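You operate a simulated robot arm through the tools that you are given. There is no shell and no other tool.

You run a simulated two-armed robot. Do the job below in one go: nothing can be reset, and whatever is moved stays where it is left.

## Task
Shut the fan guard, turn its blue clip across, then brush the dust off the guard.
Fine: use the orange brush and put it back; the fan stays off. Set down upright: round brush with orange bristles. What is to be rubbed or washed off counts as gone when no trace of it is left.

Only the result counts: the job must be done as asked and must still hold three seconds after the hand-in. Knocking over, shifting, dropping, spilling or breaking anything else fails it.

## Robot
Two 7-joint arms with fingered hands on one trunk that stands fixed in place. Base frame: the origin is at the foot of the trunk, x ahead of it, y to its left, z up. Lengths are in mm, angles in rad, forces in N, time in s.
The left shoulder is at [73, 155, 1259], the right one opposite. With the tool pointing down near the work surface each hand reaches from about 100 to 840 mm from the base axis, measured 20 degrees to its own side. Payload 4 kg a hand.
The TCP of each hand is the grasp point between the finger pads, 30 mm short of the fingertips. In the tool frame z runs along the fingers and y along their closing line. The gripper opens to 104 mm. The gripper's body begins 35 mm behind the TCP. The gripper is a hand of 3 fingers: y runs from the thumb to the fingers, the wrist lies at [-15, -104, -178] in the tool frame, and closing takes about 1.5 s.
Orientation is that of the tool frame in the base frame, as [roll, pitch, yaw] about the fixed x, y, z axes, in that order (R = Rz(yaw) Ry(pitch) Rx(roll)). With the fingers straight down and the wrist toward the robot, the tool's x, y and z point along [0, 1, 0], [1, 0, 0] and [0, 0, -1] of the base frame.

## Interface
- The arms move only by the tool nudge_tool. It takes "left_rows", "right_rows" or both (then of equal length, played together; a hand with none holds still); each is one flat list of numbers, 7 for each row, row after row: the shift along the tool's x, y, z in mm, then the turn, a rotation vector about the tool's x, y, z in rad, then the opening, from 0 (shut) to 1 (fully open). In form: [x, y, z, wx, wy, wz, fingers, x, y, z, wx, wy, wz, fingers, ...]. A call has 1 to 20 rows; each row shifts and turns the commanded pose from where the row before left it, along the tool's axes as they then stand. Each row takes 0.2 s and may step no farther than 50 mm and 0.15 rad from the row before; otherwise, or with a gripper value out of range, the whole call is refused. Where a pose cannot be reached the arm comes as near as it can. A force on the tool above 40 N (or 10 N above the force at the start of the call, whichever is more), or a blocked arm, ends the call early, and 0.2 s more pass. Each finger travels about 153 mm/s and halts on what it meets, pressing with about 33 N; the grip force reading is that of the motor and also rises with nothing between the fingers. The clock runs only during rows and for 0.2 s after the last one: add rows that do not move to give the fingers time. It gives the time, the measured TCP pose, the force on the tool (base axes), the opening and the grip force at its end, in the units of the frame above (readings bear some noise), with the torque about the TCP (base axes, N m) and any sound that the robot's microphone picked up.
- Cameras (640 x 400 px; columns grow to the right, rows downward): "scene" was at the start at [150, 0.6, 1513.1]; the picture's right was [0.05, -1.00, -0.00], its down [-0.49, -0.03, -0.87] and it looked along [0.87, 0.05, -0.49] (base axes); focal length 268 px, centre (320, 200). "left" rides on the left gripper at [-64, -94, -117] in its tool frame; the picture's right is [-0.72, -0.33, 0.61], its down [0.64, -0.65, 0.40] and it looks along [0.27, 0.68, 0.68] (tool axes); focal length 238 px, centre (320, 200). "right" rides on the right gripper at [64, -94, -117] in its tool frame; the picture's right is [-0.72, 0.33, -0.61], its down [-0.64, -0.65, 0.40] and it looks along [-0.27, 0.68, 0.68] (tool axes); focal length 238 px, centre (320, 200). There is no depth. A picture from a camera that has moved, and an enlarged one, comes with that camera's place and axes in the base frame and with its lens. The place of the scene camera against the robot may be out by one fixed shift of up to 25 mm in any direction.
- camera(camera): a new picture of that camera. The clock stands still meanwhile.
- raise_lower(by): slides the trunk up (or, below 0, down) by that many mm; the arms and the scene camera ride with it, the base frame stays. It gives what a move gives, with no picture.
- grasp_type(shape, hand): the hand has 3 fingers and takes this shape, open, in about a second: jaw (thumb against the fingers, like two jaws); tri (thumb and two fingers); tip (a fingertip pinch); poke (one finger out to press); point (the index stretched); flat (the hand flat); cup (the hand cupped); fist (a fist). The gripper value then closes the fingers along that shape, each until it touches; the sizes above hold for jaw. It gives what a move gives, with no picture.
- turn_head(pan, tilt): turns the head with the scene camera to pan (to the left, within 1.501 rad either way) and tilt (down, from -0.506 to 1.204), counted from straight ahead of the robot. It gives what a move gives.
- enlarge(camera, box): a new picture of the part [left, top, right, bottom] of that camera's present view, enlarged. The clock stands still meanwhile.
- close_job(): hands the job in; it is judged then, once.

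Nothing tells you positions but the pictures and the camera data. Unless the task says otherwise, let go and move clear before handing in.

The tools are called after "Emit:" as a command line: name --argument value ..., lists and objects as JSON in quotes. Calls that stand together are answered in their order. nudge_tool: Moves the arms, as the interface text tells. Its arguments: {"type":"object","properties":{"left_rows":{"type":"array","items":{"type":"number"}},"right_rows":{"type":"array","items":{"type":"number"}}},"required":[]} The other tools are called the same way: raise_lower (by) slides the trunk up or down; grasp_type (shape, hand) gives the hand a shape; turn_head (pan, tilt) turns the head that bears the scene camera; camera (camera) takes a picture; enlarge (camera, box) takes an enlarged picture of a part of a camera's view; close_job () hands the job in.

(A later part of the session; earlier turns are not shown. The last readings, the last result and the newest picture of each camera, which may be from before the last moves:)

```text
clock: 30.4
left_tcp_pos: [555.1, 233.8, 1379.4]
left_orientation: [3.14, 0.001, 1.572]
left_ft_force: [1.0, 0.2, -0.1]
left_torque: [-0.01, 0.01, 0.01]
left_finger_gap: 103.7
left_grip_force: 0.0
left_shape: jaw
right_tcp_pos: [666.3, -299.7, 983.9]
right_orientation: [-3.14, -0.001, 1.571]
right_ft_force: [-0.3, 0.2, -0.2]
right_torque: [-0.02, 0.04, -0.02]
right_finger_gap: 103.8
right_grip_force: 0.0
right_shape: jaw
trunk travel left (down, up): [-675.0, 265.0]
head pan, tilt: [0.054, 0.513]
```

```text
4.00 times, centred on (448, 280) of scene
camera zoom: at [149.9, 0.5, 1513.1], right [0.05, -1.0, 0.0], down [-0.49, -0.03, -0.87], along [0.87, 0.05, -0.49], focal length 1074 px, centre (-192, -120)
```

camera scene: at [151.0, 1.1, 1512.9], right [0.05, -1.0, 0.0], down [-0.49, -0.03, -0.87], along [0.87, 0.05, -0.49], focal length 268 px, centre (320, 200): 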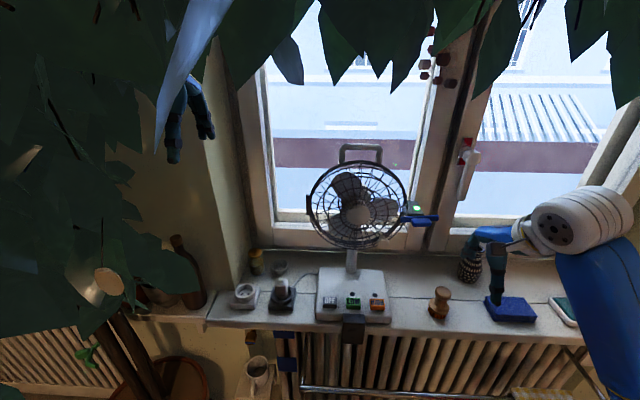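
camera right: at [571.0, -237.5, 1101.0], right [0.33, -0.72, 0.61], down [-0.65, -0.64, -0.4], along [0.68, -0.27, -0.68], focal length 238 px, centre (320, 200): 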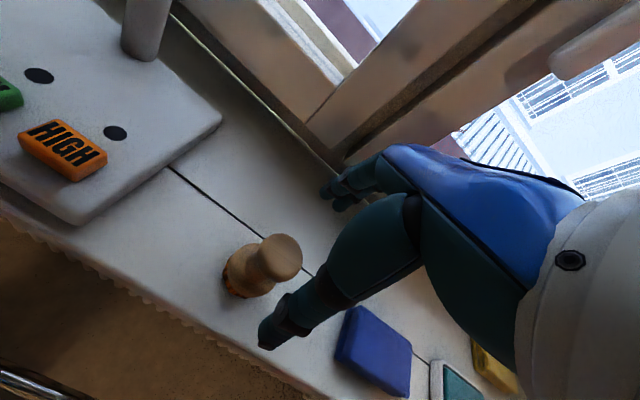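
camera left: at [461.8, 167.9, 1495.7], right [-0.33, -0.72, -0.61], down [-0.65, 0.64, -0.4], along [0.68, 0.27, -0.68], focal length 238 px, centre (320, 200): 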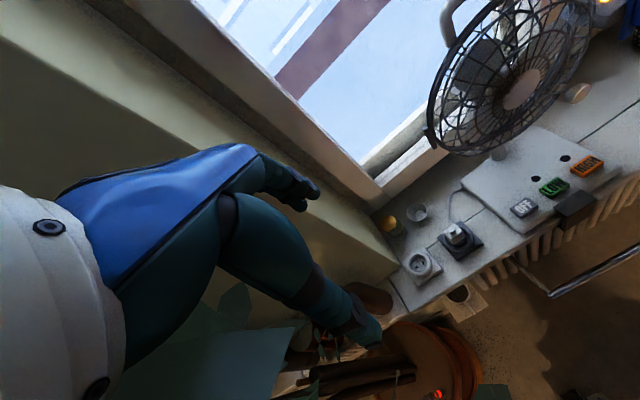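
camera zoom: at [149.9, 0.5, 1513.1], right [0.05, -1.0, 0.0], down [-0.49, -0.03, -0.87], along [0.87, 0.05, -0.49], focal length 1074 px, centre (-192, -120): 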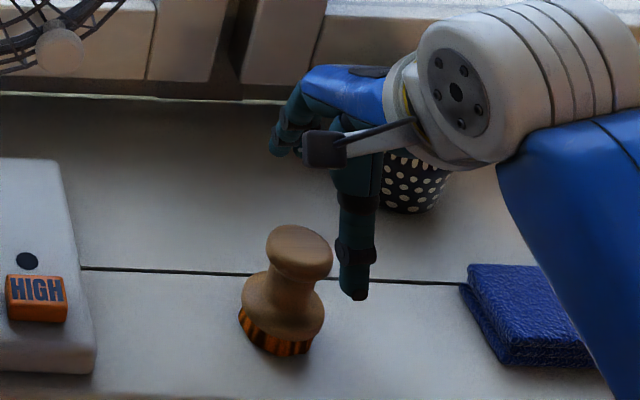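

The knob projects exactly where expected, centred under the hand. I'll lower to the grasp height and close.

Emit:
nudge_tool --right_rows '[0, 0, 18, 0, 0, 0, 1, 0, 0, 18, 0, 0, 0, 1, 0, 0, 16, 0, 0, 0, 1]'

Emit:
camera --camera "right"

Emit:
enlarge --camera "scene" --box '[400, 230, 496, 330]'

```text
clock: 31.2
left_tcp_pos: [555.6, 232.5, 1379.5]
left_orientation: [-3.141, 0.001, 1.571]
left_ft_force: [-0.3, -0.4, 0.2]
left_torque: [-0.03, -0.01, 0.0]
left_finger_gap: 103.8
left_grip_force: 0.1
left_shape: jaw
right_tcp_pos: [666.2, -300.9, 932.5]
right_orientation: [-3.138, 0.0, 1.571]
right_ft_force: [-0.5, 0.0, -0.2]
right_torque: [0.01, -0.01, 0.0]
right_finger_gap: 103.8
right_grip_force: 0.0
right_shape: jaw
trunk travel left (down, up): [-675.0, 265.0]
head pan, tilt: [0.054, 0.513]
```

```text
taken
camera right: at [570.8, -237.2, 1049.0], right [0.33, -0.72, 0.61], down [-0.65, -0.64, -0.4], along [0.68, -0.27, -0.68], focal length 238 px, centre (320, 200)
```

right: 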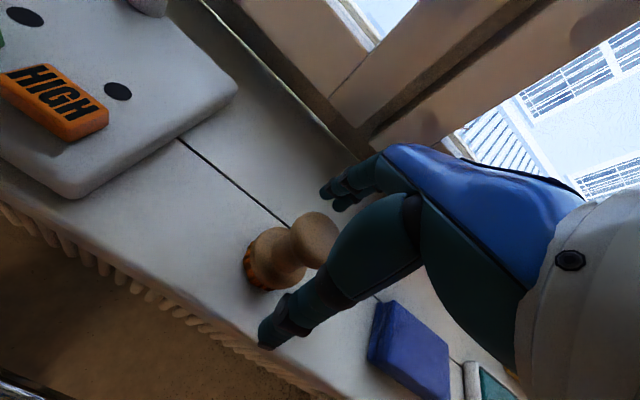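

```text
4.00 times, centred on (448, 280) of scene
camera zoom: at [150.1, 0.7, 1513.1], right [0.05, -1.0, 0.0], down [-0.49, -0.03, -0.87], along [0.87, 0.05, -0.49], focal length 1074 px, centre (-192, -120)
```

zoom: 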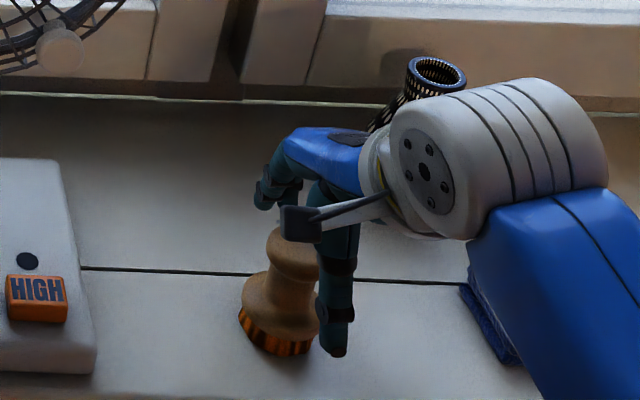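

The knob appears slightly offset toward +y relative to the hand. I'll zoom to quantify before closing.

Emit:
enlarge --camera "right" --box '[230, 180, 358, 300]'

```text
3.33 times, centred on (294, 240) of right
camera zoom: at [570.8, -237.2, 1049.0], right [0.33, -0.72, 0.61], down [-0.65, -0.64, -0.4], along [0.68, -0.27, -0.68], focal length 794 px, centre (407, 67)
```

zoom: 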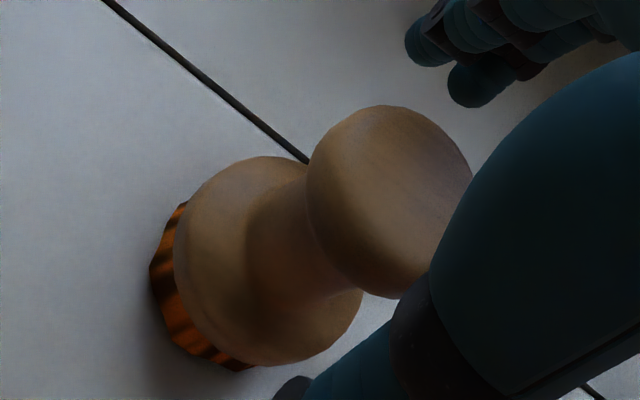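

The brush axis is about 4 mm toward +y from the hand's centre. I'll shift by that and close.

Emit:
nudge_tool --right_rows '[4, 0.5, 0, 0, 0, 0, 1, 0, 0, 0, 0, 0, 0, 0.7, 0, 0, 0, 0, 0, 0, 0.5, 0, 0, 0, 0, 0, 0, 0.4, 0, 0, 0, 0, 0, 0, 0.3, 0, 0, 0, 0, 0, 0, 0.2, 0, 0, 0, 0, 0, 0, 0, 0, 0, 0, 0, 0, 0, 0]'

Emit:
camera --camera "right"

Emit:
enlarge --camera "scene" --box '[400, 230, 496, 330]'

```text
clock: 33.0
left_tcp_pos: [555.0, 233.3, 1379.4]
left_orientation: [3.141, 0.0, 1.573]
left_ft_force: [-1.4, 0.1, 0.0]
left_torque: [0.05, 0.03, 0.0]
left_finger_gap: 103.6
left_grip_force: 0.0
left_shape: jaw
right_tcp_pos: [665.3, -296.1, 932.8]
right_orientation: [-3.137, -0.001, 1.57]
right_ft_force: [0.8, -0.3, 0.7]
right_torque: [0.03, 0.0, 0.02]
right_finger_gap: 33.0
right_grip_force: 32.3
right_shape: jaw
trunk travel left (down, up): [-675.0, 265.0]
head pan, tilt: [0.054, 0.513]
```

```text
taken
camera right: at [571.4, -233.2, 1049.1], right [0.33, -0.72, 0.61], down [-0.65, -0.64, -0.4], along [0.68, -0.27, -0.68], focal length 238 px, centre (320, 200)
```

right: 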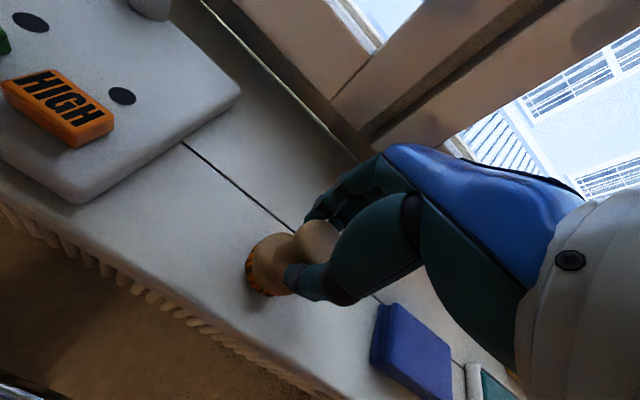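

```text
4.00 times, centred on (448, 280) of scene
camera zoom: at [150.3, 0.7, 1513.0], right [0.05, -1.0, 0.0], down [-0.49, -0.03, -0.87], along [0.87, 0.05, -0.49], focal length 1074 px, centre (-192, -120)
```

zoom: 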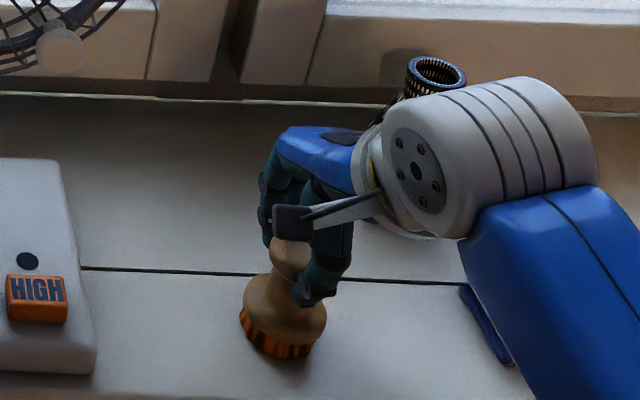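

The brush is gripped at TCP (665, -296, 933), which I'll keep as the put-back pose. I'll lift slowly and check the hold.

Emit:
nudge_tool --right_rows '[0, 0, -5, 0, 0, 0, 0, 0, 0, -10, 0, 0, 0, 0, 0, 0, -15, 0, 0, 0, 0, 0, 0, -20, 0, 0, 0, 0]'

Emit:
camera --camera "right"

Emit:
enlarge --camera "scene" --box '[400, 210, 496, 310]'

```text
clock: 34.0
left_tcp_pos: [555.2, 233.4, 1379.3]
left_orientation: [3.14, 0.0, 1.57]
left_ft_force: [0.2, 0.0, 0.2]
left_torque: [0.02, -0.01, 0.0]
left_finger_gap: 103.9
left_grip_force: 0.0
left_shape: jaw
right_tcp_pos: [667.0, -298.6, 981.7]
right_orientation: [-3.138, 0.001, 1.571]
right_ft_force: [0.5, 0.3, -1.0]
right_torque: [-0.01, -0.02, 0.01]
right_finger_gap: 32.7
right_grip_force: 33.0
right_shape: jaw
trunk travel left (down, up): [-675.0, 265.0]
head pan, tilt: [0.054, 0.513]
```

```text
taken
camera right: at [571.6, -233.0, 1099.4], right [0.33, -0.72, 0.61], down [-0.65, -0.64, -0.4], along [0.68, -0.27, -0.68], focal length 238 px, centre (320, 200)
```

right: 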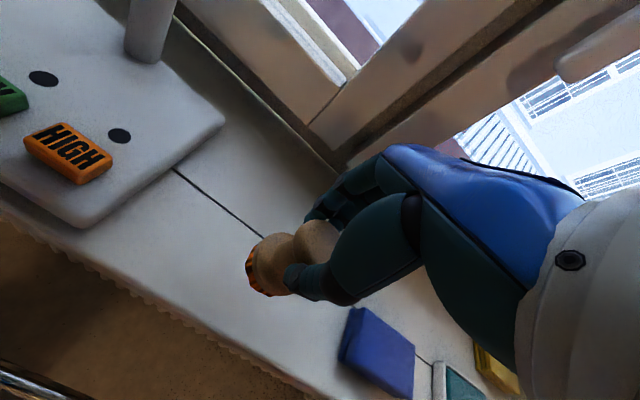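

```text
4.00 times, centred on (448, 260) of scene
camera zoom: at [150.1, 0.9, 1513.0], right [0.05, -1.0, 0.0], down [-0.49, -0.03, -0.87], along [0.87, 0.05, -0.49], focal length 1074 px, centre (-192, -40)
```

zoom: 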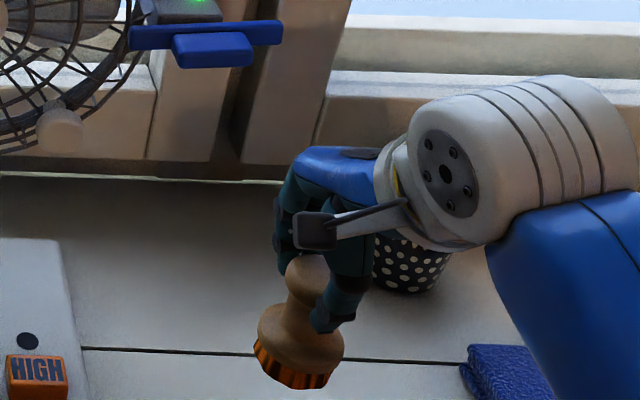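

The brush is held firmly and upright in the hand. I'll back away from the window, then tilt the hand forward so the bristles face the guard.

Emit:
nudge_tool --right_rows '[0, -40, -10, 0, 0, 0, 0, 0, -40, -15, 0, 0, 0, 0, 15, -40, -20, 0, 0, 0, 0, 15, -40, -20, 0, 0, 0, 0, 15, -30, -20, 0, 0, 0, 0, 0, 0, 0, -0.1428, 0, 0, 0, 0, 0, 0, -0.1428, 0, 0, 0, 0, 0, 0, -0.1428, 0, 0, 0, 0, 0, 0, -0.1428, 0, 0, 0, 0, 0, 0, -0.1428, 0, 0, 0, 0, 0, 0, -0.1428, 0, 0, 0, 0, 0, 0, -0.1428, 0, 0, 0, 0, 0, 0, -0.1428, 0, 0, 0, 0, 0, 0, -0.1428, 0, 0, 0, 0, 0, 0, -0.1428, 0, 0, 0, 0, 0, 0, -0.1428, 0, 0, 0]'

Emit:
camera --camera "right"

Emit:
camera --camera "scene"

```text
clock: 37.4
left_tcp_pos: [556.6, 233.2, 1378.6]
left_orientation: [3.141, -0.001, 1.571]
left_ft_force: [1.6, 0.4, 0.3]
left_torque: [0.01, 0.02, 0.01]
left_finger_gap: 103.9
left_grip_force: 0.1
left_shape: jaw
right_tcp_pos: [484.0, -253.5, 1064.1]
right_orientation: [1.575, 0.0, 1.568]
right_ft_force: [-0.3, -0.3, -1.0]
right_torque: [0.0, 0.03, -0.01]
right_finger_gap: 32.2
right_grip_force: 32.7
right_shape: jaw
right hand out of reach, approached as far as the arm can: row 8, 9
trunk travel left (down, up): [-675.0, 265.0]
head pan, tilt: [0.054, 0.513]
```

```text
taken
camera right: at [367.2, -189.6, 970.0], right [-0.61, -0.72, 0.33], down [0.4, -0.64, -0.65], along [0.68, -0.27, 0.68], focal length 238 px, centre (320, 200)
```

right: 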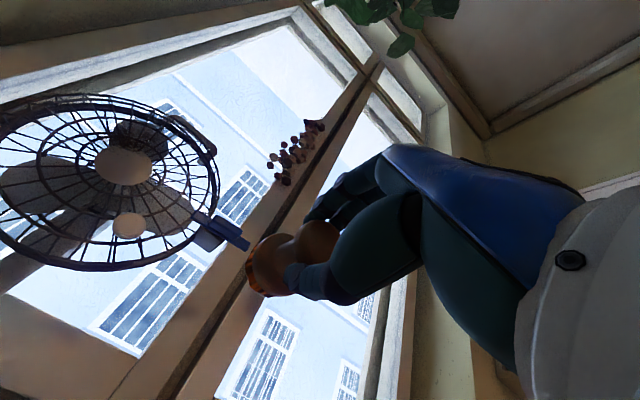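

```text
taken
camera scene: at [149.7, 1.5, 1513.1], right [0.05, -1.0, 0.0], down [-0.49, -0.03, -0.87], along [0.87, 0.05, -0.49], focal length 268 px, centre (320, 200)
```

scene: 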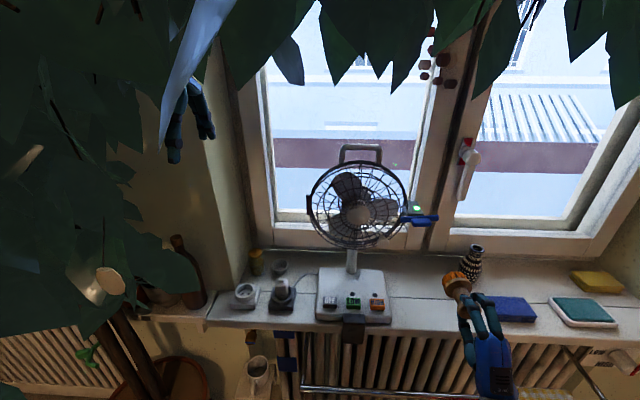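

The brush now points forward. I'll zoom on the dust with both cameras to fix the patch extents before moving in.

Emit:
enlarge --camera "scene" --box '[320, 180, 400, 240]'

Emit:
enlarge --camera "right" --box '[70, 100, 198, 200]'

Emit:
enlarge --camera "left" --box '[450, 30, 578, 130]'

```text
6.67 times, centred on (360, 210) of scene
camera zoom: at [149.7, 1.5, 1513.1], right [0.05, -1.0, 0.0], down [-0.49, -0.03, -0.87], along [0.87, 0.05, -0.49], focal length 1789 px, centre (53, 133)
```

zoom: 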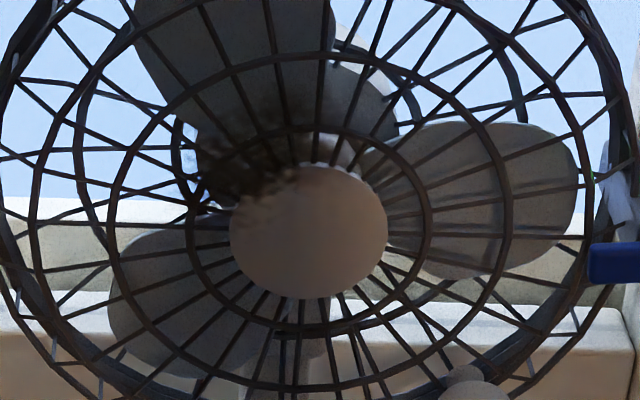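

```text
4.00 times, centred on (134, 150) of right
camera zoom: at [367.2, -189.6, 970.0], right [-0.61, -0.72, 0.33], down [0.4, -0.64, -0.65], along [0.68, -0.27, 0.68], focal length 953 px, centre (1064, 400)
```

zoom: 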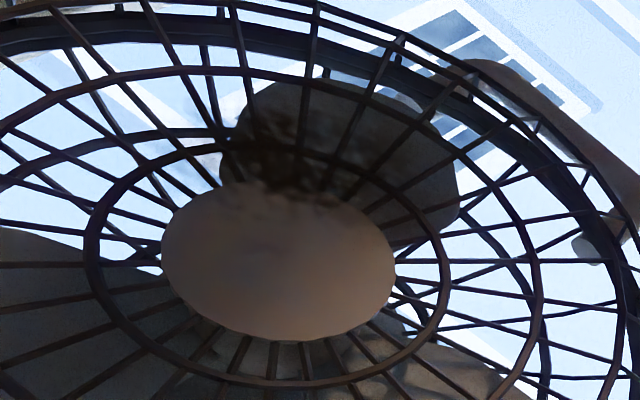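

```text
4.00 times, centred on (514, 80) of left
camera zoom: at [462.4, 168.8, 1495.4], right [-0.33, -0.72, -0.61], down [-0.65, 0.64, -0.4], along [0.68, 0.27, -0.68], focal length 953 px, centre (-456, 680)
```

zoom: 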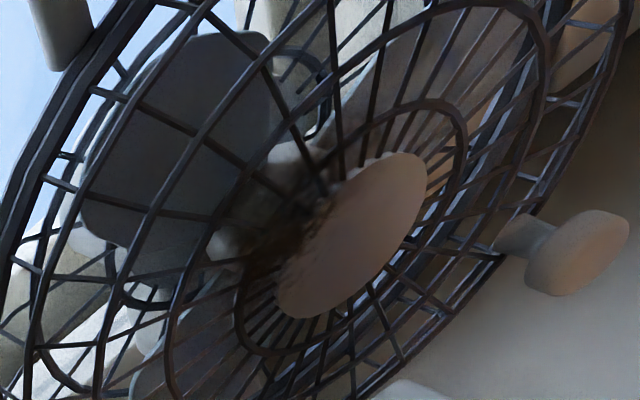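

The dust patch is centred near y -40, z 1158, about 50 mm across, at the upper-left of the medallion (front at x about 714). I'll bring the brush in front of it with a gap.

Emit:
nudge_tool --right_rows '[35.6, 15.7, 13.5, 0, 0, 0, 0, 35.6, 15.7, 13.5, 0, 0, 0, 0, 35.6, 15.7, 13.5, 0, 0, 0, 0, 35.6, 15.7, 13.5, 0, 0, 0, 0, 35.6, 15.7, 13.5, 0, 0, 0, 0, 35.6, 15.7, 13.5, 0, 0, 0, 0]'

Emit:
camera --camera "right"

Emit:
enlarge --camera "scene" --box '[296, 160, 424, 260]'

Emit:
enlarge --camera "left" --box '[430, 20, 622, 170]'

```text
clock: 38.8
left_tcp_pos: [555.5, 233.7, 1380.6]
left_orientation: [3.14, -0.001, 1.571]
left_ft_force: [-0.1, -0.5, -0.1]
left_torque: [-0.03, 0.01, -0.01]
left_finger_gap: 103.6
left_grip_force: 0.1
left_shape: jaw
right_tcp_pos: [553.5, -70.7, 1109.0]
right_orientation: [1.599, 0.191, 1.588]
right_ft_force: [-0.2, -0.2, -0.8]
right_torque: [0.0, 0.02, 0.03]
right_finger_gap: 32.3
right_grip_force: 33.0
right_shape: jaw
trunk travel left (down, up): [-675.0, 265.0]
head pan, tilt: [0.054, 0.513]
stopped in row 6 (right hand): the arm was blocked; the commanded pose is now the measured one
```

```text
taken
camera right: at [434.0, -28.2, 1007.6], right [-0.59, -0.65, 0.47], down [0.4, -0.75, -0.53], along [0.7, -0.13, 0.7], focal length 238 px, centre (320, 200)
```

right: 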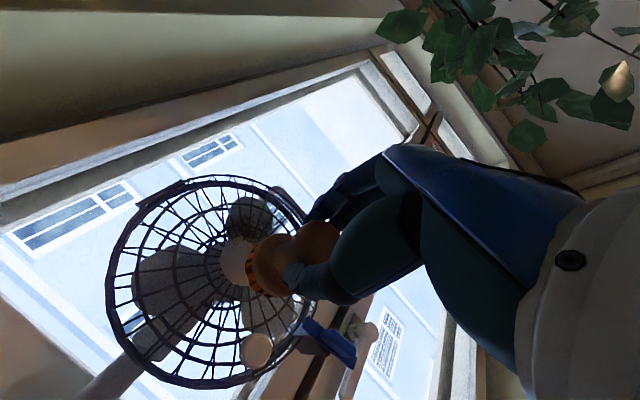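

```text
4.00 times, centred on (360, 210) of scene
camera zoom: at [150.2, 2.3, 1512.8], right [0.05, -1.0, 0.0], down [-0.49, -0.03, -0.87], along [0.87, 0.05, -0.49], focal length 1074 px, centre (160, 160)
```

zoom: 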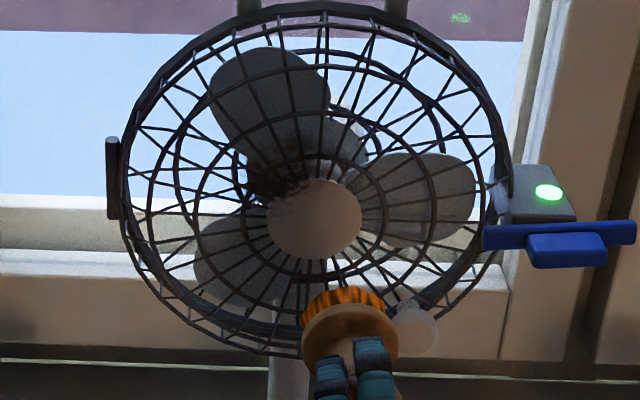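

```text
2.67 times, centred on (526, 95) of left
camera zoom: at [460.8, 168.7, 1495.7], right [-0.33, -0.72, -0.61], down [-0.65, 0.64, -0.41], along [0.68, 0.27, -0.68], focal length 636 px, centre (-229, 480)
```

zoom: 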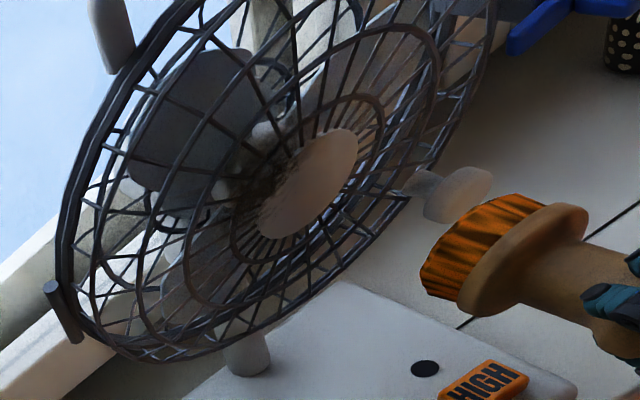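

The arm was blocked partway with the brush short of the target; nothing registers force on the brush. I'll look down at the arm to see why.

Emit:
turn_head --pan -0.25 --tilt 0.95

Emit:
camera --camera "scene"

Emit:
camera --camera "left"

```text
clock: 39.7
left_tcp_pos: [553.1, 234.2, 1380.4]
left_orientation: [3.139, 0.001, 1.571]
left_ft_force: [0.3, 0.1, 0.3]
left_torque: [-0.02, 0.02, 0.0]
left_finger_gap: 103.6
left_grip_force: 0.0
left_shape: jaw
right_tcp_pos: [554.7, -70.3, 1109.9]
right_orientation: [1.598, 0.19, 1.586]
right_ft_force: [-0.5, 0.1, 0.1]
right_torque: [0.0, 0.05, 0.0]
right_finger_gap: 31.9
right_grip_force: 33.3
right_shape: jaw
trunk travel left (down, up): [-675.0, 265.0]
head pan, tilt: [-0.25, 0.949]
```

```text
taken
camera scene: at [128.8, -20.5, 1477.0], right [-0.25, -0.97, 0.0], down [-0.79, 0.2, -0.58], along [0.56, -0.14, -0.81], focal length 268 px, centre (320, 200)
```

scene: 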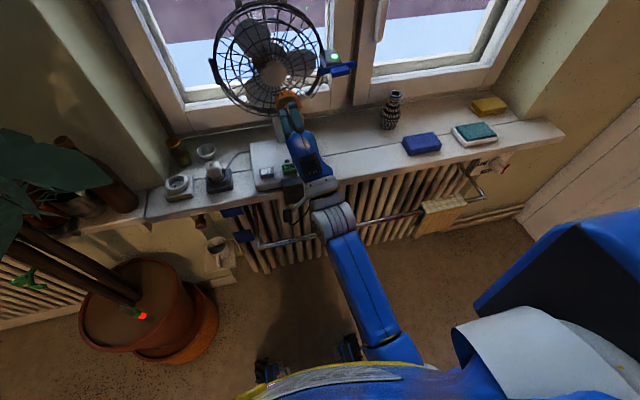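

```text
taken
camera left: at [459.6, 169.0, 1496.3], right [-0.33, -0.72, -0.61], down [-0.65, 0.64, -0.41], along [0.69, 0.27, -0.68], focal length 238 px, centre (320, 200)
```

left: 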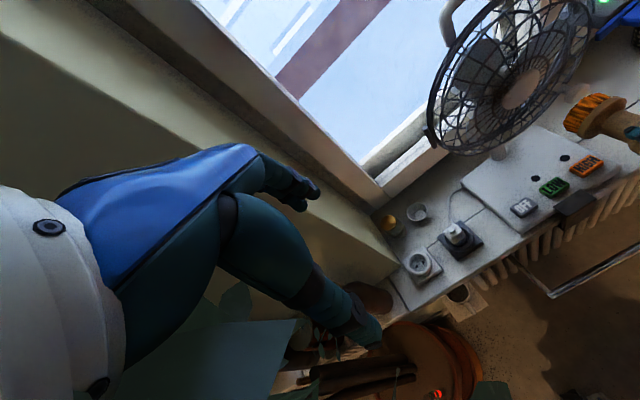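

The forearm is folded tight against the torso with the wrist below. Since the brush is round, I'll roll the hand so the wrist swings to the right, which frees the arm.

Emit:
nudge_tool --right_rows '[0, 0, 0, 0, 0, -0.138, 0, 0, 0, 0, 0, 0, -0.138, 0, 0, 0, 0, 0, 0, -0.138, 0, 0, 0, 0, 0, 0, -0.138, 0, 0, 0, 0, 0, 0, -0.138, 0, 0, 0, 0, 0, 0, -0.138, 0, 0, 0, 0, 0, 0, -0.138, 0, 0, 0, 0, 0, 0, -0.138, 0, 0, 0, 0, 0, 0, -0.138, 0, 0, 0, 0, 0, 0, -0.138, 0]'

Emit:
camera --camera "scene"

Emit:
camera --camera "right"

```text
clock: 41.9
left_tcp_pos: [554.2, 232.4, 1378.8]
left_orientation: [3.141, 0.0, 1.571]
left_ft_force: [0.2, 0.2, 0.7]
left_torque: [0.02, -0.02, 0.02]
left_finger_gap: 103.8
left_grip_force: 0.0
left_shape: jaw
right_tcp_pos: [554.1, -72.1, 1109.3]
right_orientation: [-3.043, 1.543, -3.033]
right_ft_force: [0.6, -1.2, -0.4]
right_torque: [0.01, 0.03, -0.02]
right_finger_gap: 32.0
right_grip_force: 33.1
right_shape: jaw
trunk travel left (down, up): [-675.0, 265.0]
head pan, tilt: [-0.25, 0.949]
```

```text
taken
camera scene: at [130.0, -22.0, 1476.8], right [-0.25, -0.97, 0.0], down [-0.79, 0.2, -0.58], along [0.56, -0.14, -0.81], focal length 268 px, centre (320, 200)
```

scene: 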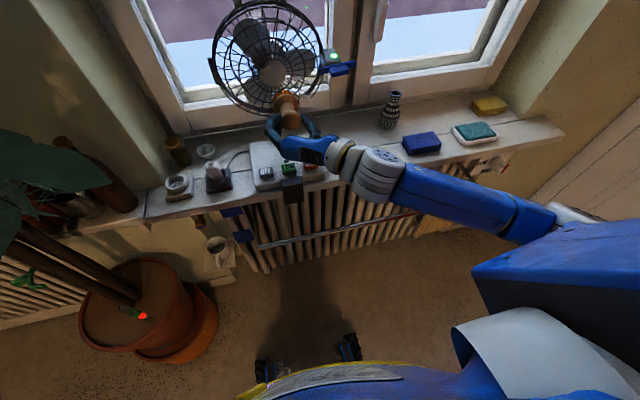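

```text
taken
camera right: at [436.1, -168.1, 1048.3], right [-0.6, 0.32, 0.74], down [0.43, -0.65, 0.63], along [0.68, 0.69, 0.25], focal length 238 px, centre (320, 200)
```

right: 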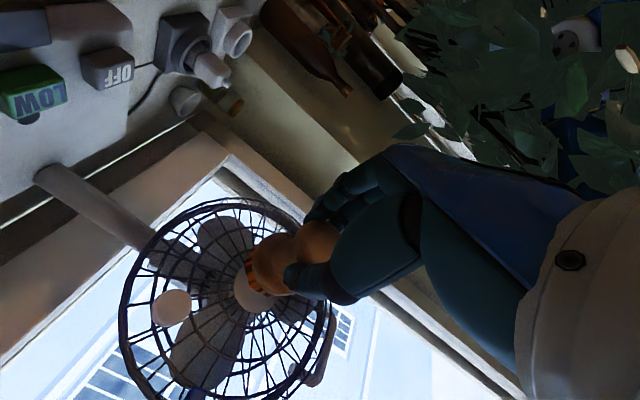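

The arm is now free with the elbow out to the right. I'll line the brush up with the dust (y -40, z 1158) at a small standoff and turn the head back to the guard.

Emit:
nudge_tool --right_rows '[-24.5, 16, 20, 0, 0, 0, 0, -24.5, 16, 22, 0, 0, 0, 0]'

Emit:
turn_head --pan 0.054 --tilt 0.513

Emit:
camera --camera "scene"

Emit:
enlarge --camera "scene" --box '[312, 160, 424, 240]'

Emit:
enlarge --camera "left" --box '[430, 20, 622, 170]'

Emit:
enlarge --camera "right" --box '[180, 200, 340, 320]'

```text
clock: 42.5
left_tcp_pos: [556.9, 235.2, 1379.1]
left_orientation: [-3.141, 0.002, 1.572]
left_ft_force: [0.5, 0.2, -0.6]
left_torque: [-0.03, 0.02, -0.01]
left_finger_gap: 103.6
left_grip_force: 0.1
left_shape: jaw
right_tcp_pos: [598.0, -36.7, 1156.7]
right_orientation: [-3.101, 1.541, -3.09]
right_ft_force: [-0.5, -0.3, -0.6]
right_torque: [-0.04, 0.09, -0.01]
right_finger_gap: 32.1
right_grip_force: 32.9
right_shape: jaw
trunk travel left (down, up): [-675.0, 265.0]
head pan, tilt: [-0.25, 0.949]
```

```text
clock: 43.4
left_tcp_pos: [553.2, 233.4, 1380.3]
left_orientation: [3.14, -0.002, 1.571]
left_ft_force: [-0.2, -0.3, -0.8]
left_torque: [0.01, -0.01, -0.01]
left_finger_gap: 103.7
left_grip_force: 0.1
left_shape: jaw
right_tcp_pos: [596.0, -38.2, 1158.3]
right_orientation: [-3.106, 1.545, -3.095]
right_ft_force: [-1.0, 0.1, 0.0]
right_torque: [-0.01, 0.04, 0.02]
right_finger_gap: 32.0
right_grip_force: 33.4
right_shape: jaw
trunk travel left (down, up): [-675.0, 265.0]
head pan, tilt: [0.054, 0.513]
```

```text
taken
camera scene: at [149.6, 1.7, 1513.0], right [0.05, -1.0, 0.0], down [-0.49, -0.03, -0.87], along [0.87, 0.05, -0.49], focal length 268 px, centre (320, 200)
```

scene: 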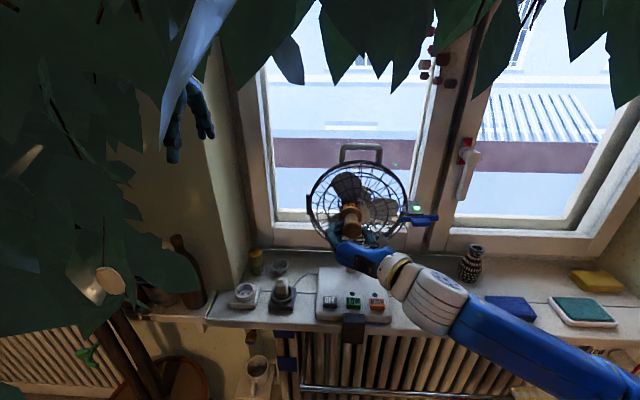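

```text
5.00 times, centred on (368, 200) of scene
camera zoom: at [149.6, 1.7, 1513.0], right [0.05, -1.0, 0.0], down [-0.49, -0.03, -0.87], along [0.87, 0.05, -0.49], focal length 1342 px, centre (80, 200)
```

zoom: 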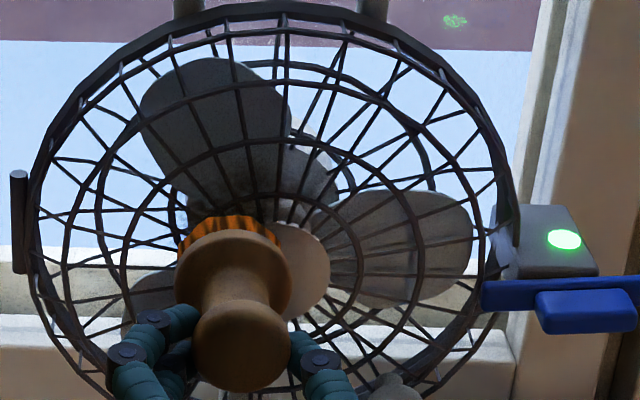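

```text
2.67 times, centred on (526, 95) of left
camera zoom: at [459.6, 168.4, 1496.4], right [-0.33, -0.72, -0.61], down [-0.65, 0.64, -0.41], along [0.69, 0.27, -0.68], focal length 636 px, centre (-229, 480)
```

zoom: 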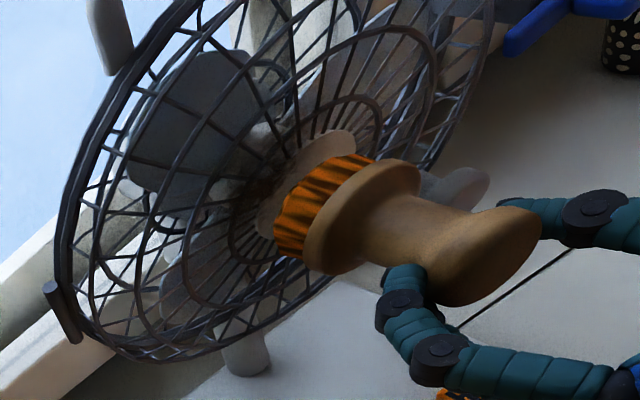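

```text
3.33 times, centred on (260, 260) of right
camera zoom: at [477.9, -134.8, 1096.5], right [-0.6, 0.32, 0.74], down [0.43, -0.65, 0.63], along [0.68, 0.69, 0.25], focal length 794 px, centre (520, 0)
```

zoom: 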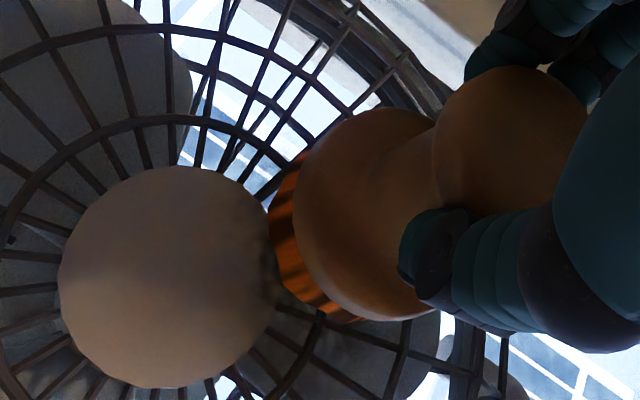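

The brush faces the dust with roughly a 30 mm gap. I'll advance gradually until the bristles touch.

Emit:
nudge_tool --right_rows '[0, 0, 10, 0, 0, 0, 0, 0, 0, 10, 0, 0, 0, 0]'

Emit:
enlarge --camera "left" --box '[462, 40, 590, 140]'

Emit:
enlarge --camera "right" --box '[180, 200, 340, 320]'

```text
clock: 44.0
left_tcp_pos: [554.0, 233.8, 1379.1]
left_orientation: [3.14, 0.001, 1.572]
left_ft_force: [-0.2, -0.3, -0.5]
left_torque: [0.01, 0.02, -0.03]
left_finger_gap: 103.6
left_grip_force: 0.1
left_shape: jaw
right_tcp_pos: [617.7, -39.6, 1156.9]
right_orientation: [3.122, 1.546, 3.134]
right_ft_force: [0.8, 0.1, -1.1]
right_torque: [-0.02, 0.04, 0.01]
right_finger_gap: 32.1
right_grip_force: 32.9
right_shape: jaw
trunk travel left (down, up): [-675.0, 265.0]
head pan, tilt: [0.054, 0.513]
```

```text
4.00 times, centred on (526, 90) of left
camera zoom: at [460.6, 168.2, 1496.1], right [-0.33, -0.72, -0.61], down [-0.65, 0.64, -0.41], along [0.68, 0.27, -0.68], focal length 953 px, centre (-504, 640)
```

zoom: 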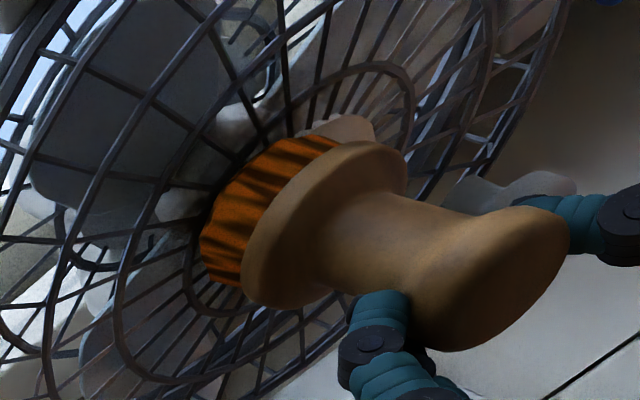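

```text
3.33 times, centred on (260, 260) of right
camera zoom: at [498.9, -134.5, 1095.9], right [-0.6, 0.32, 0.74], down [0.43, -0.65, 0.63], along [0.68, 0.69, 0.25], focal length 794 px, centre (520, 0)
```

zoom: 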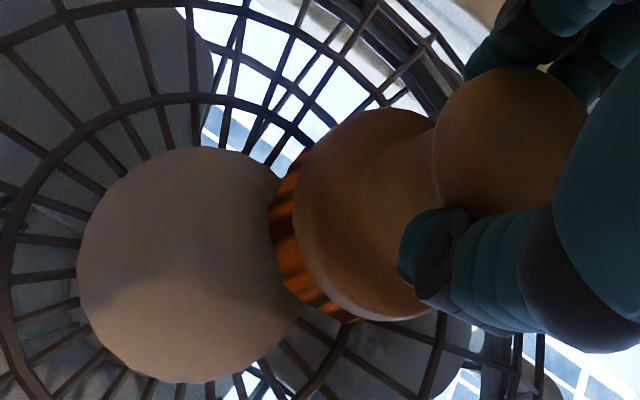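

Closer, no contact yet. I'll continue in 5 mm steps.

Emit:
nudge_tool --right_rows '[0, 0, 4, 0, 0, 0, 0, 0, 0, 4, 0, 0, 0, 0]'

Emit:
enlarge --camera "left" --box '[462, 40, 590, 140]'

```text
clock: 44.5
left_tcp_pos: [554.9, 233.6, 1380.5]
left_orientation: [3.139, 0.001, 1.57]
left_ft_force: [-0.9, 0.0, 0.0]
left_torque: [0.0, 0.02, -0.04]
left_finger_gap: 103.7
left_grip_force: 0.1
left_shape: jaw
right_tcp_pos: [625.6, -38.8, 1156.3]
right_orientation: [3.079, 1.542, 3.09]
right_ft_force: [-0.2, 0.4, -1.4]
right_torque: [0.02, 0.05, -0.02]
right_finger_gap: 32.0
right_grip_force: 33.2
right_shape: jaw
trunk travel left (down, up): [-675.0, 265.0]
head pan, tilt: [0.054, 0.513]
```

```text
4.00 times, centred on (526, 90) of left
camera zoom: at [460.5, 168.0, 1496.2], right [-0.33, -0.72, -0.61], down [-0.65, 0.64, -0.41], along [0.68, 0.27, -0.68], focal length 953 px, centre (-504, 640)
```

zoom: 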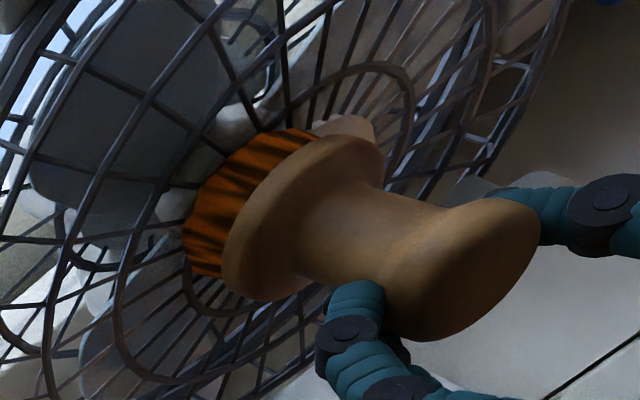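

Bristles look nearly at the wires. I'll go 3 mm at a time now.

Emit:
nudge_tool --right_rows '[0, 0, 3, 0, 0, 0, 0]'

Emit:
nudge_tool --right_rows '[0, 0, 3, 0, 0, 0, 0]'

Emit:
enlarge --camera "left" --box '[462, 40, 590, 140]'

Emit:
enlarge --camera "right" --box '[180, 200, 340, 320]'

```text
clock: 45.0
left_tcp_pos: [551.4, 232.5, 1381.3]
left_orientation: [3.139, 0.0, 1.569]
left_ft_force: [0.2, -0.5, 0.0]
left_torque: [0.0, 0.0, 0.03]
left_finger_gap: 103.4
left_grip_force: 0.1
left_shape: jaw
right_tcp_pos: [624.9, -39.4, 1157.6]
right_orientation: [3.129, 1.545, 3.14]
right_ft_force: [-7.0, -0.2, -2.2]
right_torque: [-0.02, 0.09, 0.03]
right_finger_gap: 32.3
right_grip_force: 32.4
right_shape: jaw
trunk travel left (down, up): [-675.0, 265.0]
head pan, tilt: [0.054, 0.513]
```

```text
clock: 45.4
left_tcp_pos: [552.9, 234.6, 1379.4]
left_orientation: [3.139, 0.001, 1.572]
left_ft_force: [-0.4, 0.3, -0.2]
left_torque: [0.02, -0.01, 0.0]
left_finger_gap: 103.6
left_grip_force: 0.0
left_shape: jaw
right_tcp_pos: [628.4, -37.9, 1157.1]
right_orientation: [3.127, 1.545, 3.14]
right_ft_force: [-6.7, 0.7, -2.1]
right_torque: [-0.01, 0.02, -0.02]
right_finger_gap: 32.3
right_grip_force: 32.7
right_shape: jaw
trunk travel left (down, up): [-675.0, 265.0]
head pan, tilt: [0.054, 0.513]
```

```text
4.00 times, centred on (526, 90) of left
camera zoom: at [458.3, 168.4, 1496.8], right [-0.32, -0.72, -0.61], down [-0.65, 0.64, -0.41], along [0.69, 0.27, -0.68], focal length 953 px, centre (-504, 640)
```

zoom: 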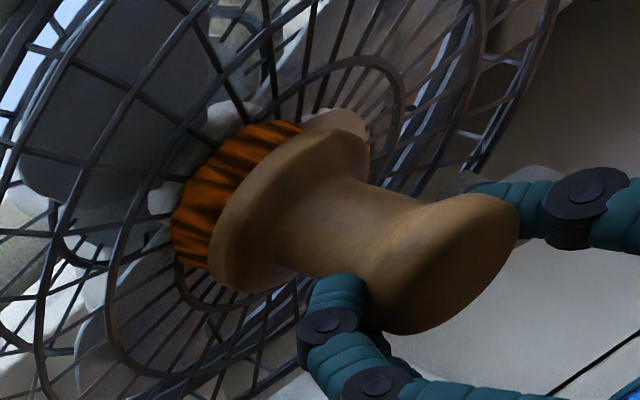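

```text
3.33 times, centred on (260, 260) of right
camera zoom: at [511.4, -134.2, 1096.5], right [-0.6, 0.32, 0.73], down [0.43, -0.65, 0.63], along [0.68, 0.69, 0.25], focal length 794 px, centre (520, 0)
```

zoom: 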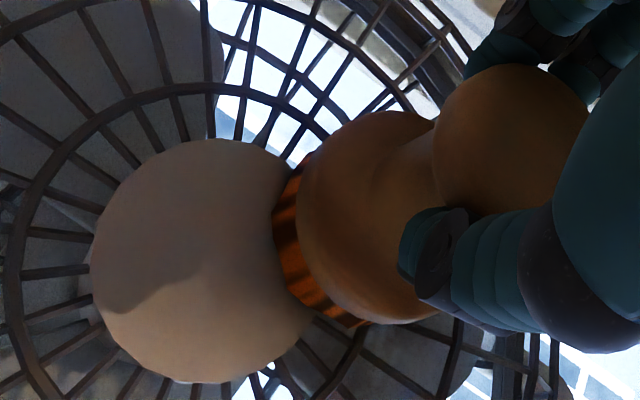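

Bristles are in contact at about 7 N. I'll sweep side to side and up and down over the patch.

Emit:
nudge_tool --right_rows '[0, 8, 0, 0, 0, 0, 0, 0, 8, 0, 0, 0, 0, 0, 0, -8, 0, 0, 0, 0, 0, 0, -8, 0, 0, 0, 0, 0, 0, -8, 0, 0, 0, 0, 0, 0, -8, 0, 0, 0, 0, 0, 0, 8, 0, 0, 0, 0, 0, 0, 8, 0, 0, 0, 0, 0, -8, 0, 0, 0, 0, 0, 0, -8, 0, 0, 0, 0, 0, 0, 8, 0, 0, 0, 0, 0, 0, 8, 0, 0, 0, 0, 0, 0, 8, 0, 0, 0, 0, 0, 0, 8, 0, 0, 0, 0, 0, 0, -8, 0, 0, 0, 0, 0, 0, -8, 0, 0, 0, 0, 0, 0]'

Emit:
enlarge --camera "left" --box '[430, 20, 622, 170]'

Emit:
enlarge --camera "scene" --box '[312, 160, 424, 240]'

```text
clock: 48.8
left_tcp_pos: [553.0, 233.6, 1380.6]
left_orientation: [3.138, 0.0, 1.572]
left_ft_force: [0.8, 0.1, 0.0]
left_torque: [0.0, 0.0, -0.01]
left_finger_gap: 103.5
left_grip_force: 0.1
left_shape: jaw
right_tcp_pos: [629.7, -38.3, 1157.0]
right_orientation: [3.138, 1.543, -3.135]
right_ft_force: [-5.7, -0.2, -2.1]
right_torque: [-0.03, 0.05, -0.01]
right_finger_gap: 32.6
right_grip_force: 32.3
right_shape: jaw
trunk travel left (down, up): [-675.0, 265.0]
head pan, tilt: [0.054, 0.513]
```

```text
2.67 times, centred on (526, 95) of left
camera zoom: at [458.6, 168.0, 1496.7], right [-0.32, -0.72, -0.61], down [-0.65, 0.64, -0.41], along [0.69, 0.27, -0.68], focal length 636 px, centre (-229, 480)
```

zoom: 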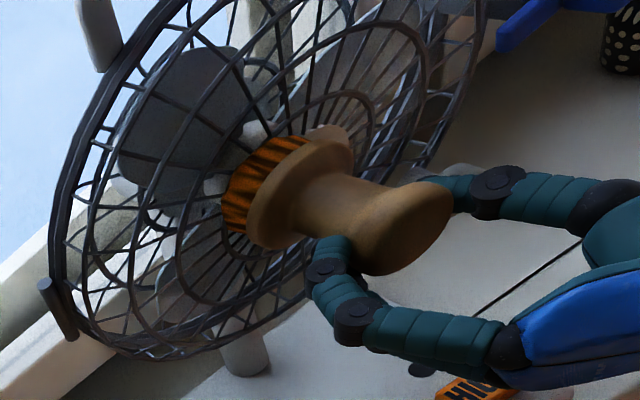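

```text
5.00 times, centred on (368, 200) of scene
camera zoom: at [148.3, 1.3, 1513.2], right [0.05, -1.0, 0.0], down [-0.49, -0.03, -0.87], along [0.87, 0.05, -0.49], focal length 1342 px, centre (80, 200)
```

zoom: 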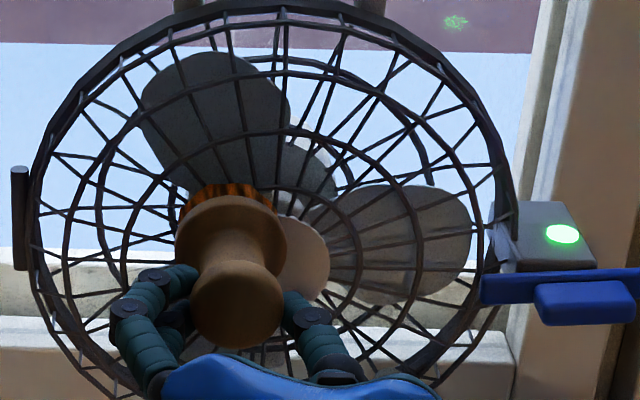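

The strokes went smoothly. I'll back off and down to inspect the patch.

Emit:
nudge_tool --right_rows '[0, 0, -15, 0, 0, 0, 0, 0, 0, -25, 0, 0, 0, 0, 25, -10, -25, 0, 0, 0, 0, 25, -10, 0, 0, 0, 0, 0]'

Emit:
enlarge --camera "scene" --box '[320, 170, 400, 230]'

Emit:
enlarge --camera "left" --box '[450, 30, 578, 130]'

Emit:
enlarge --camera "right" --box '[170, 170, 330, 300]'

```text
clock: 49.8
left_tcp_pos: [553.6, 231.6, 1379.6]
left_orientation: [3.14, -0.002, 1.571]
left_ft_force: [-0.1, 0.4, -0.5]
left_torque: [0.01, 0.0, 0.0]
left_finger_gap: 103.6
left_grip_force: 0.0
left_shape: jaw
right_tcp_pos: [564.3, -61.4, 1108.9]
right_orientation: [3.13, 1.544, 3.14]
right_ft_force: [0.6, 0.1, -1.7]
right_torque: [0.03, 0.01, 0.0]
right_finger_gap: 32.2
right_grip_force: 33.4
right_shape: jaw
trunk travel left (down, up): [-675.0, 265.0]
head pan, tilt: [0.054, 0.513]
```

```text
6.67 times, centred on (360, 200) of scene
camera zoom: at [150.0, -0.2, 1513.1], right [0.05, -1.0, 0.0], down [-0.49, -0.03, -0.87], along [0.87, 0.05, -0.49], focal length 1789 px, centre (53, 200)
```

zoom: 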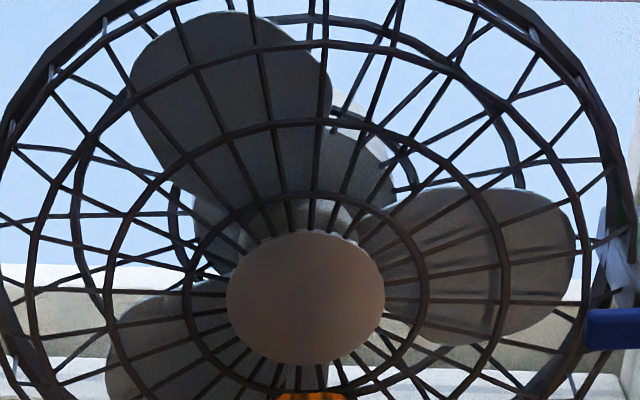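

```text
4.00 times, centred on (514, 80) of left
camera zoom: at [460.4, 166.6, 1496.4], right [-0.33, -0.72, -0.61], down [-0.65, 0.64, -0.4], along [0.68, 0.27, -0.68], focal length 953 px, centre (-456, 680)
```

zoom: 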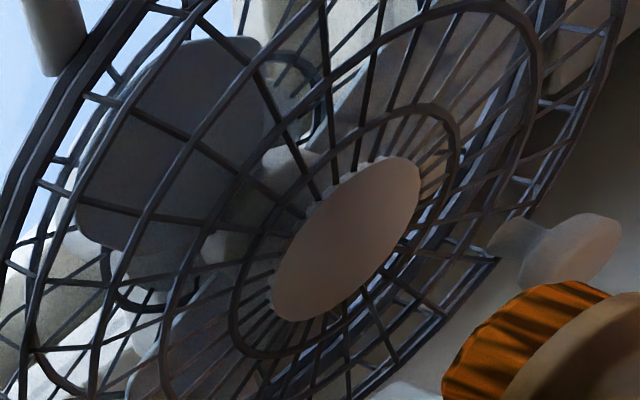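

```text
3.08 times, centred on (250, 235) of right
camera zoom: at [446.9, -156.8, 1046.7], right [-0.6, 0.32, 0.74], down [0.43, -0.65, 0.63], along [0.68, 0.69, 0.25], focal length 733 px, centre (535, 92)
```

zoom: 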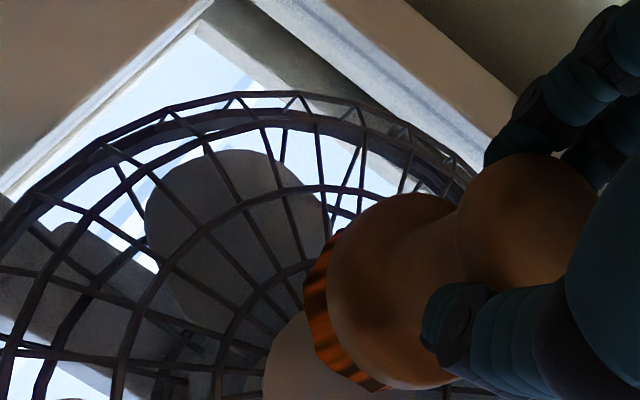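

The dust appears gone. I'll zoom in more closely to verify there's no trace left anywhere on the guard.

Emit:
enlarge --camera "scene" --box '[336, 180, 376, 210]'

Emit:
enlarge --camera "scene" --box '[300, 155, 412, 251]'

Emit:
enlarge --camera "left" --box '[490, 50, 554, 100]'

```text
13.33 times, centred on (356, 195) of scene
camera zoom: at [150.0, -0.2, 1513.1], right [0.05, -1.0, 0.0], down [-0.49, -0.03, -0.87], along [0.87, 0.05, -0.49], focal length 3579 px, centre (-160, 267)
```

zoom: 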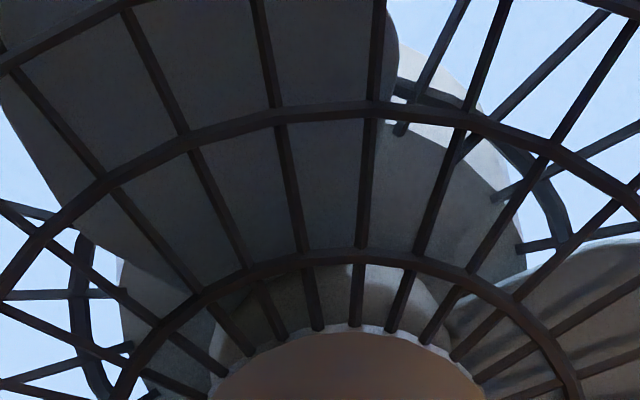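

```text
4.17 times, centred on (356, 203) of scene
camera zoom: at [150.0, -0.2, 1513.1], right [0.05, -1.0, 0.0], down [-0.49, -0.03, -0.87], along [0.87, 0.05, -0.49], focal length 1118 px, centre (170, 188)
```

zoom: 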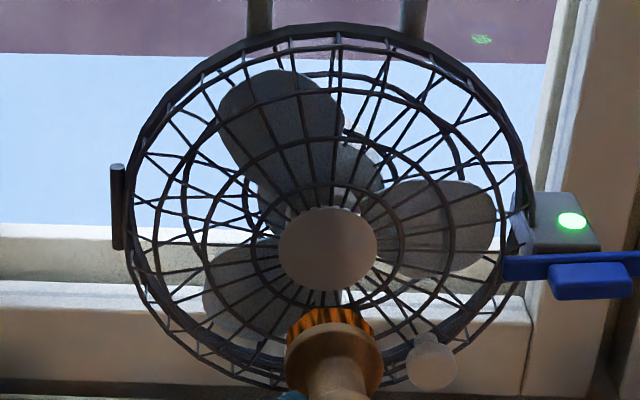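

```text
8.00 times, centred on (522, 75) of left
camera zoom: at [460.4, 166.6, 1496.4], right [-0.33, -0.72, -0.61], down [-0.65, 0.64, -0.4], along [0.68, 0.27, -0.68], focal length 1907 px, centre (-1296, 1200)
```

zoom: 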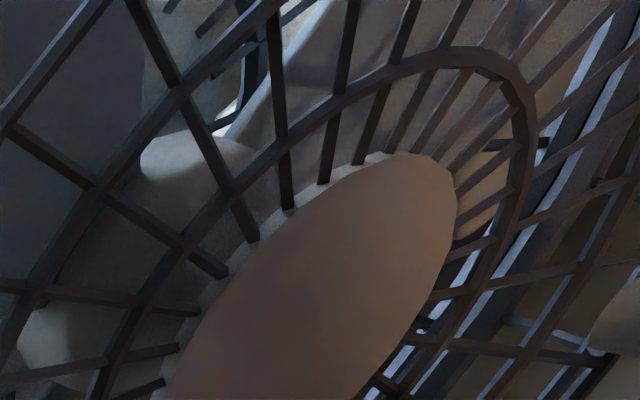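

No trace is visible, but I'll do one more circular pass over the same area for certainty, covering the diagonals too.

Emit:
nudge_tool --right_rows '[-25, 10, 0, 0, 0, 0, 0, -25, 10, 25, 0, 0, 0, 0, 0, 0, 25, 0, 0, 0, 0, 0, 0, 15, 0, 0, 0, 0, 0, 9, 0, 0, 0, 0, 0, 0, 9, 0, 0, 0, 0, 0, 9, -2.4, 0, 0, 0, 0, 0, 6.6, -6.6, 0, 0, 0, 0, 0, 2.4, -9, 0, 0, 0, 0, 0, -2.4, -9, 0, 0, 0, 0, 0, -6.6, -6.6, 0, 0, 0, 0, 0, -9, -2.4, 0, 0, 0, 0, 0, -9, 2.4, 0, 0, 0, 0, 0, -6.6, 6.6, 0, 0, 0, 0, 0, -2.4, 9, 0, 0, 0, 0, 0, 2.4, 9, 0, 0, 0, 0, 0, 6.6, 6.6, 0, 0, 0, 0, 0, 9, 2.4, 0, 0, 0, 0, 0, 0, -9, 0, 0, 0, 0, 0, 0, -9, 0, 0, 0, 0, 0]'

Emit:
enlarge --camera "scene" --box '[300, 155, 428, 251]'

```text
clock: 54.0
left_tcp_pos: [553.9, 232.9, 1381.5]
left_orientation: [3.137, 0.0, 1.572]
left_ft_force: [0.1, 0.5, -1.1]
left_torque: [0.0, 0.04, 0.01]
left_finger_gap: 103.9
left_grip_force: 0.1
left_shape: jaw
right_tcp_pos: [630.0, -39.3, 1157.6]
right_orientation: [3.113, 1.544, 3.124]
right_ft_force: [-4.1, 0.9, -1.4]
right_torque: [-0.01, -0.02, 0.02]
right_finger_gap: 32.7
right_grip_force: 32.6
right_shape: jaw
trunk travel left (down, up): [-675.0, 265.0]
head pan, tilt: [0.054, 0.513]
```

```text
4.17 times, centred on (364, 203) of scene
camera zoom: at [148.5, 1.2, 1513.2], right [0.05, -1.0, 0.0], down [-0.49, -0.03, -0.87], along [0.87, 0.05, -0.49], focal length 1118 px, centre (137, 188)
```

zoom: 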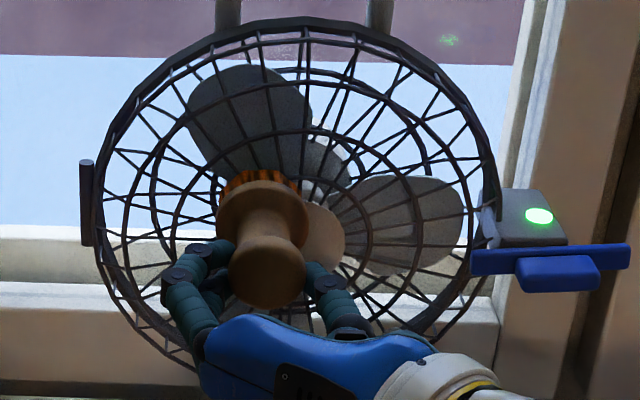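

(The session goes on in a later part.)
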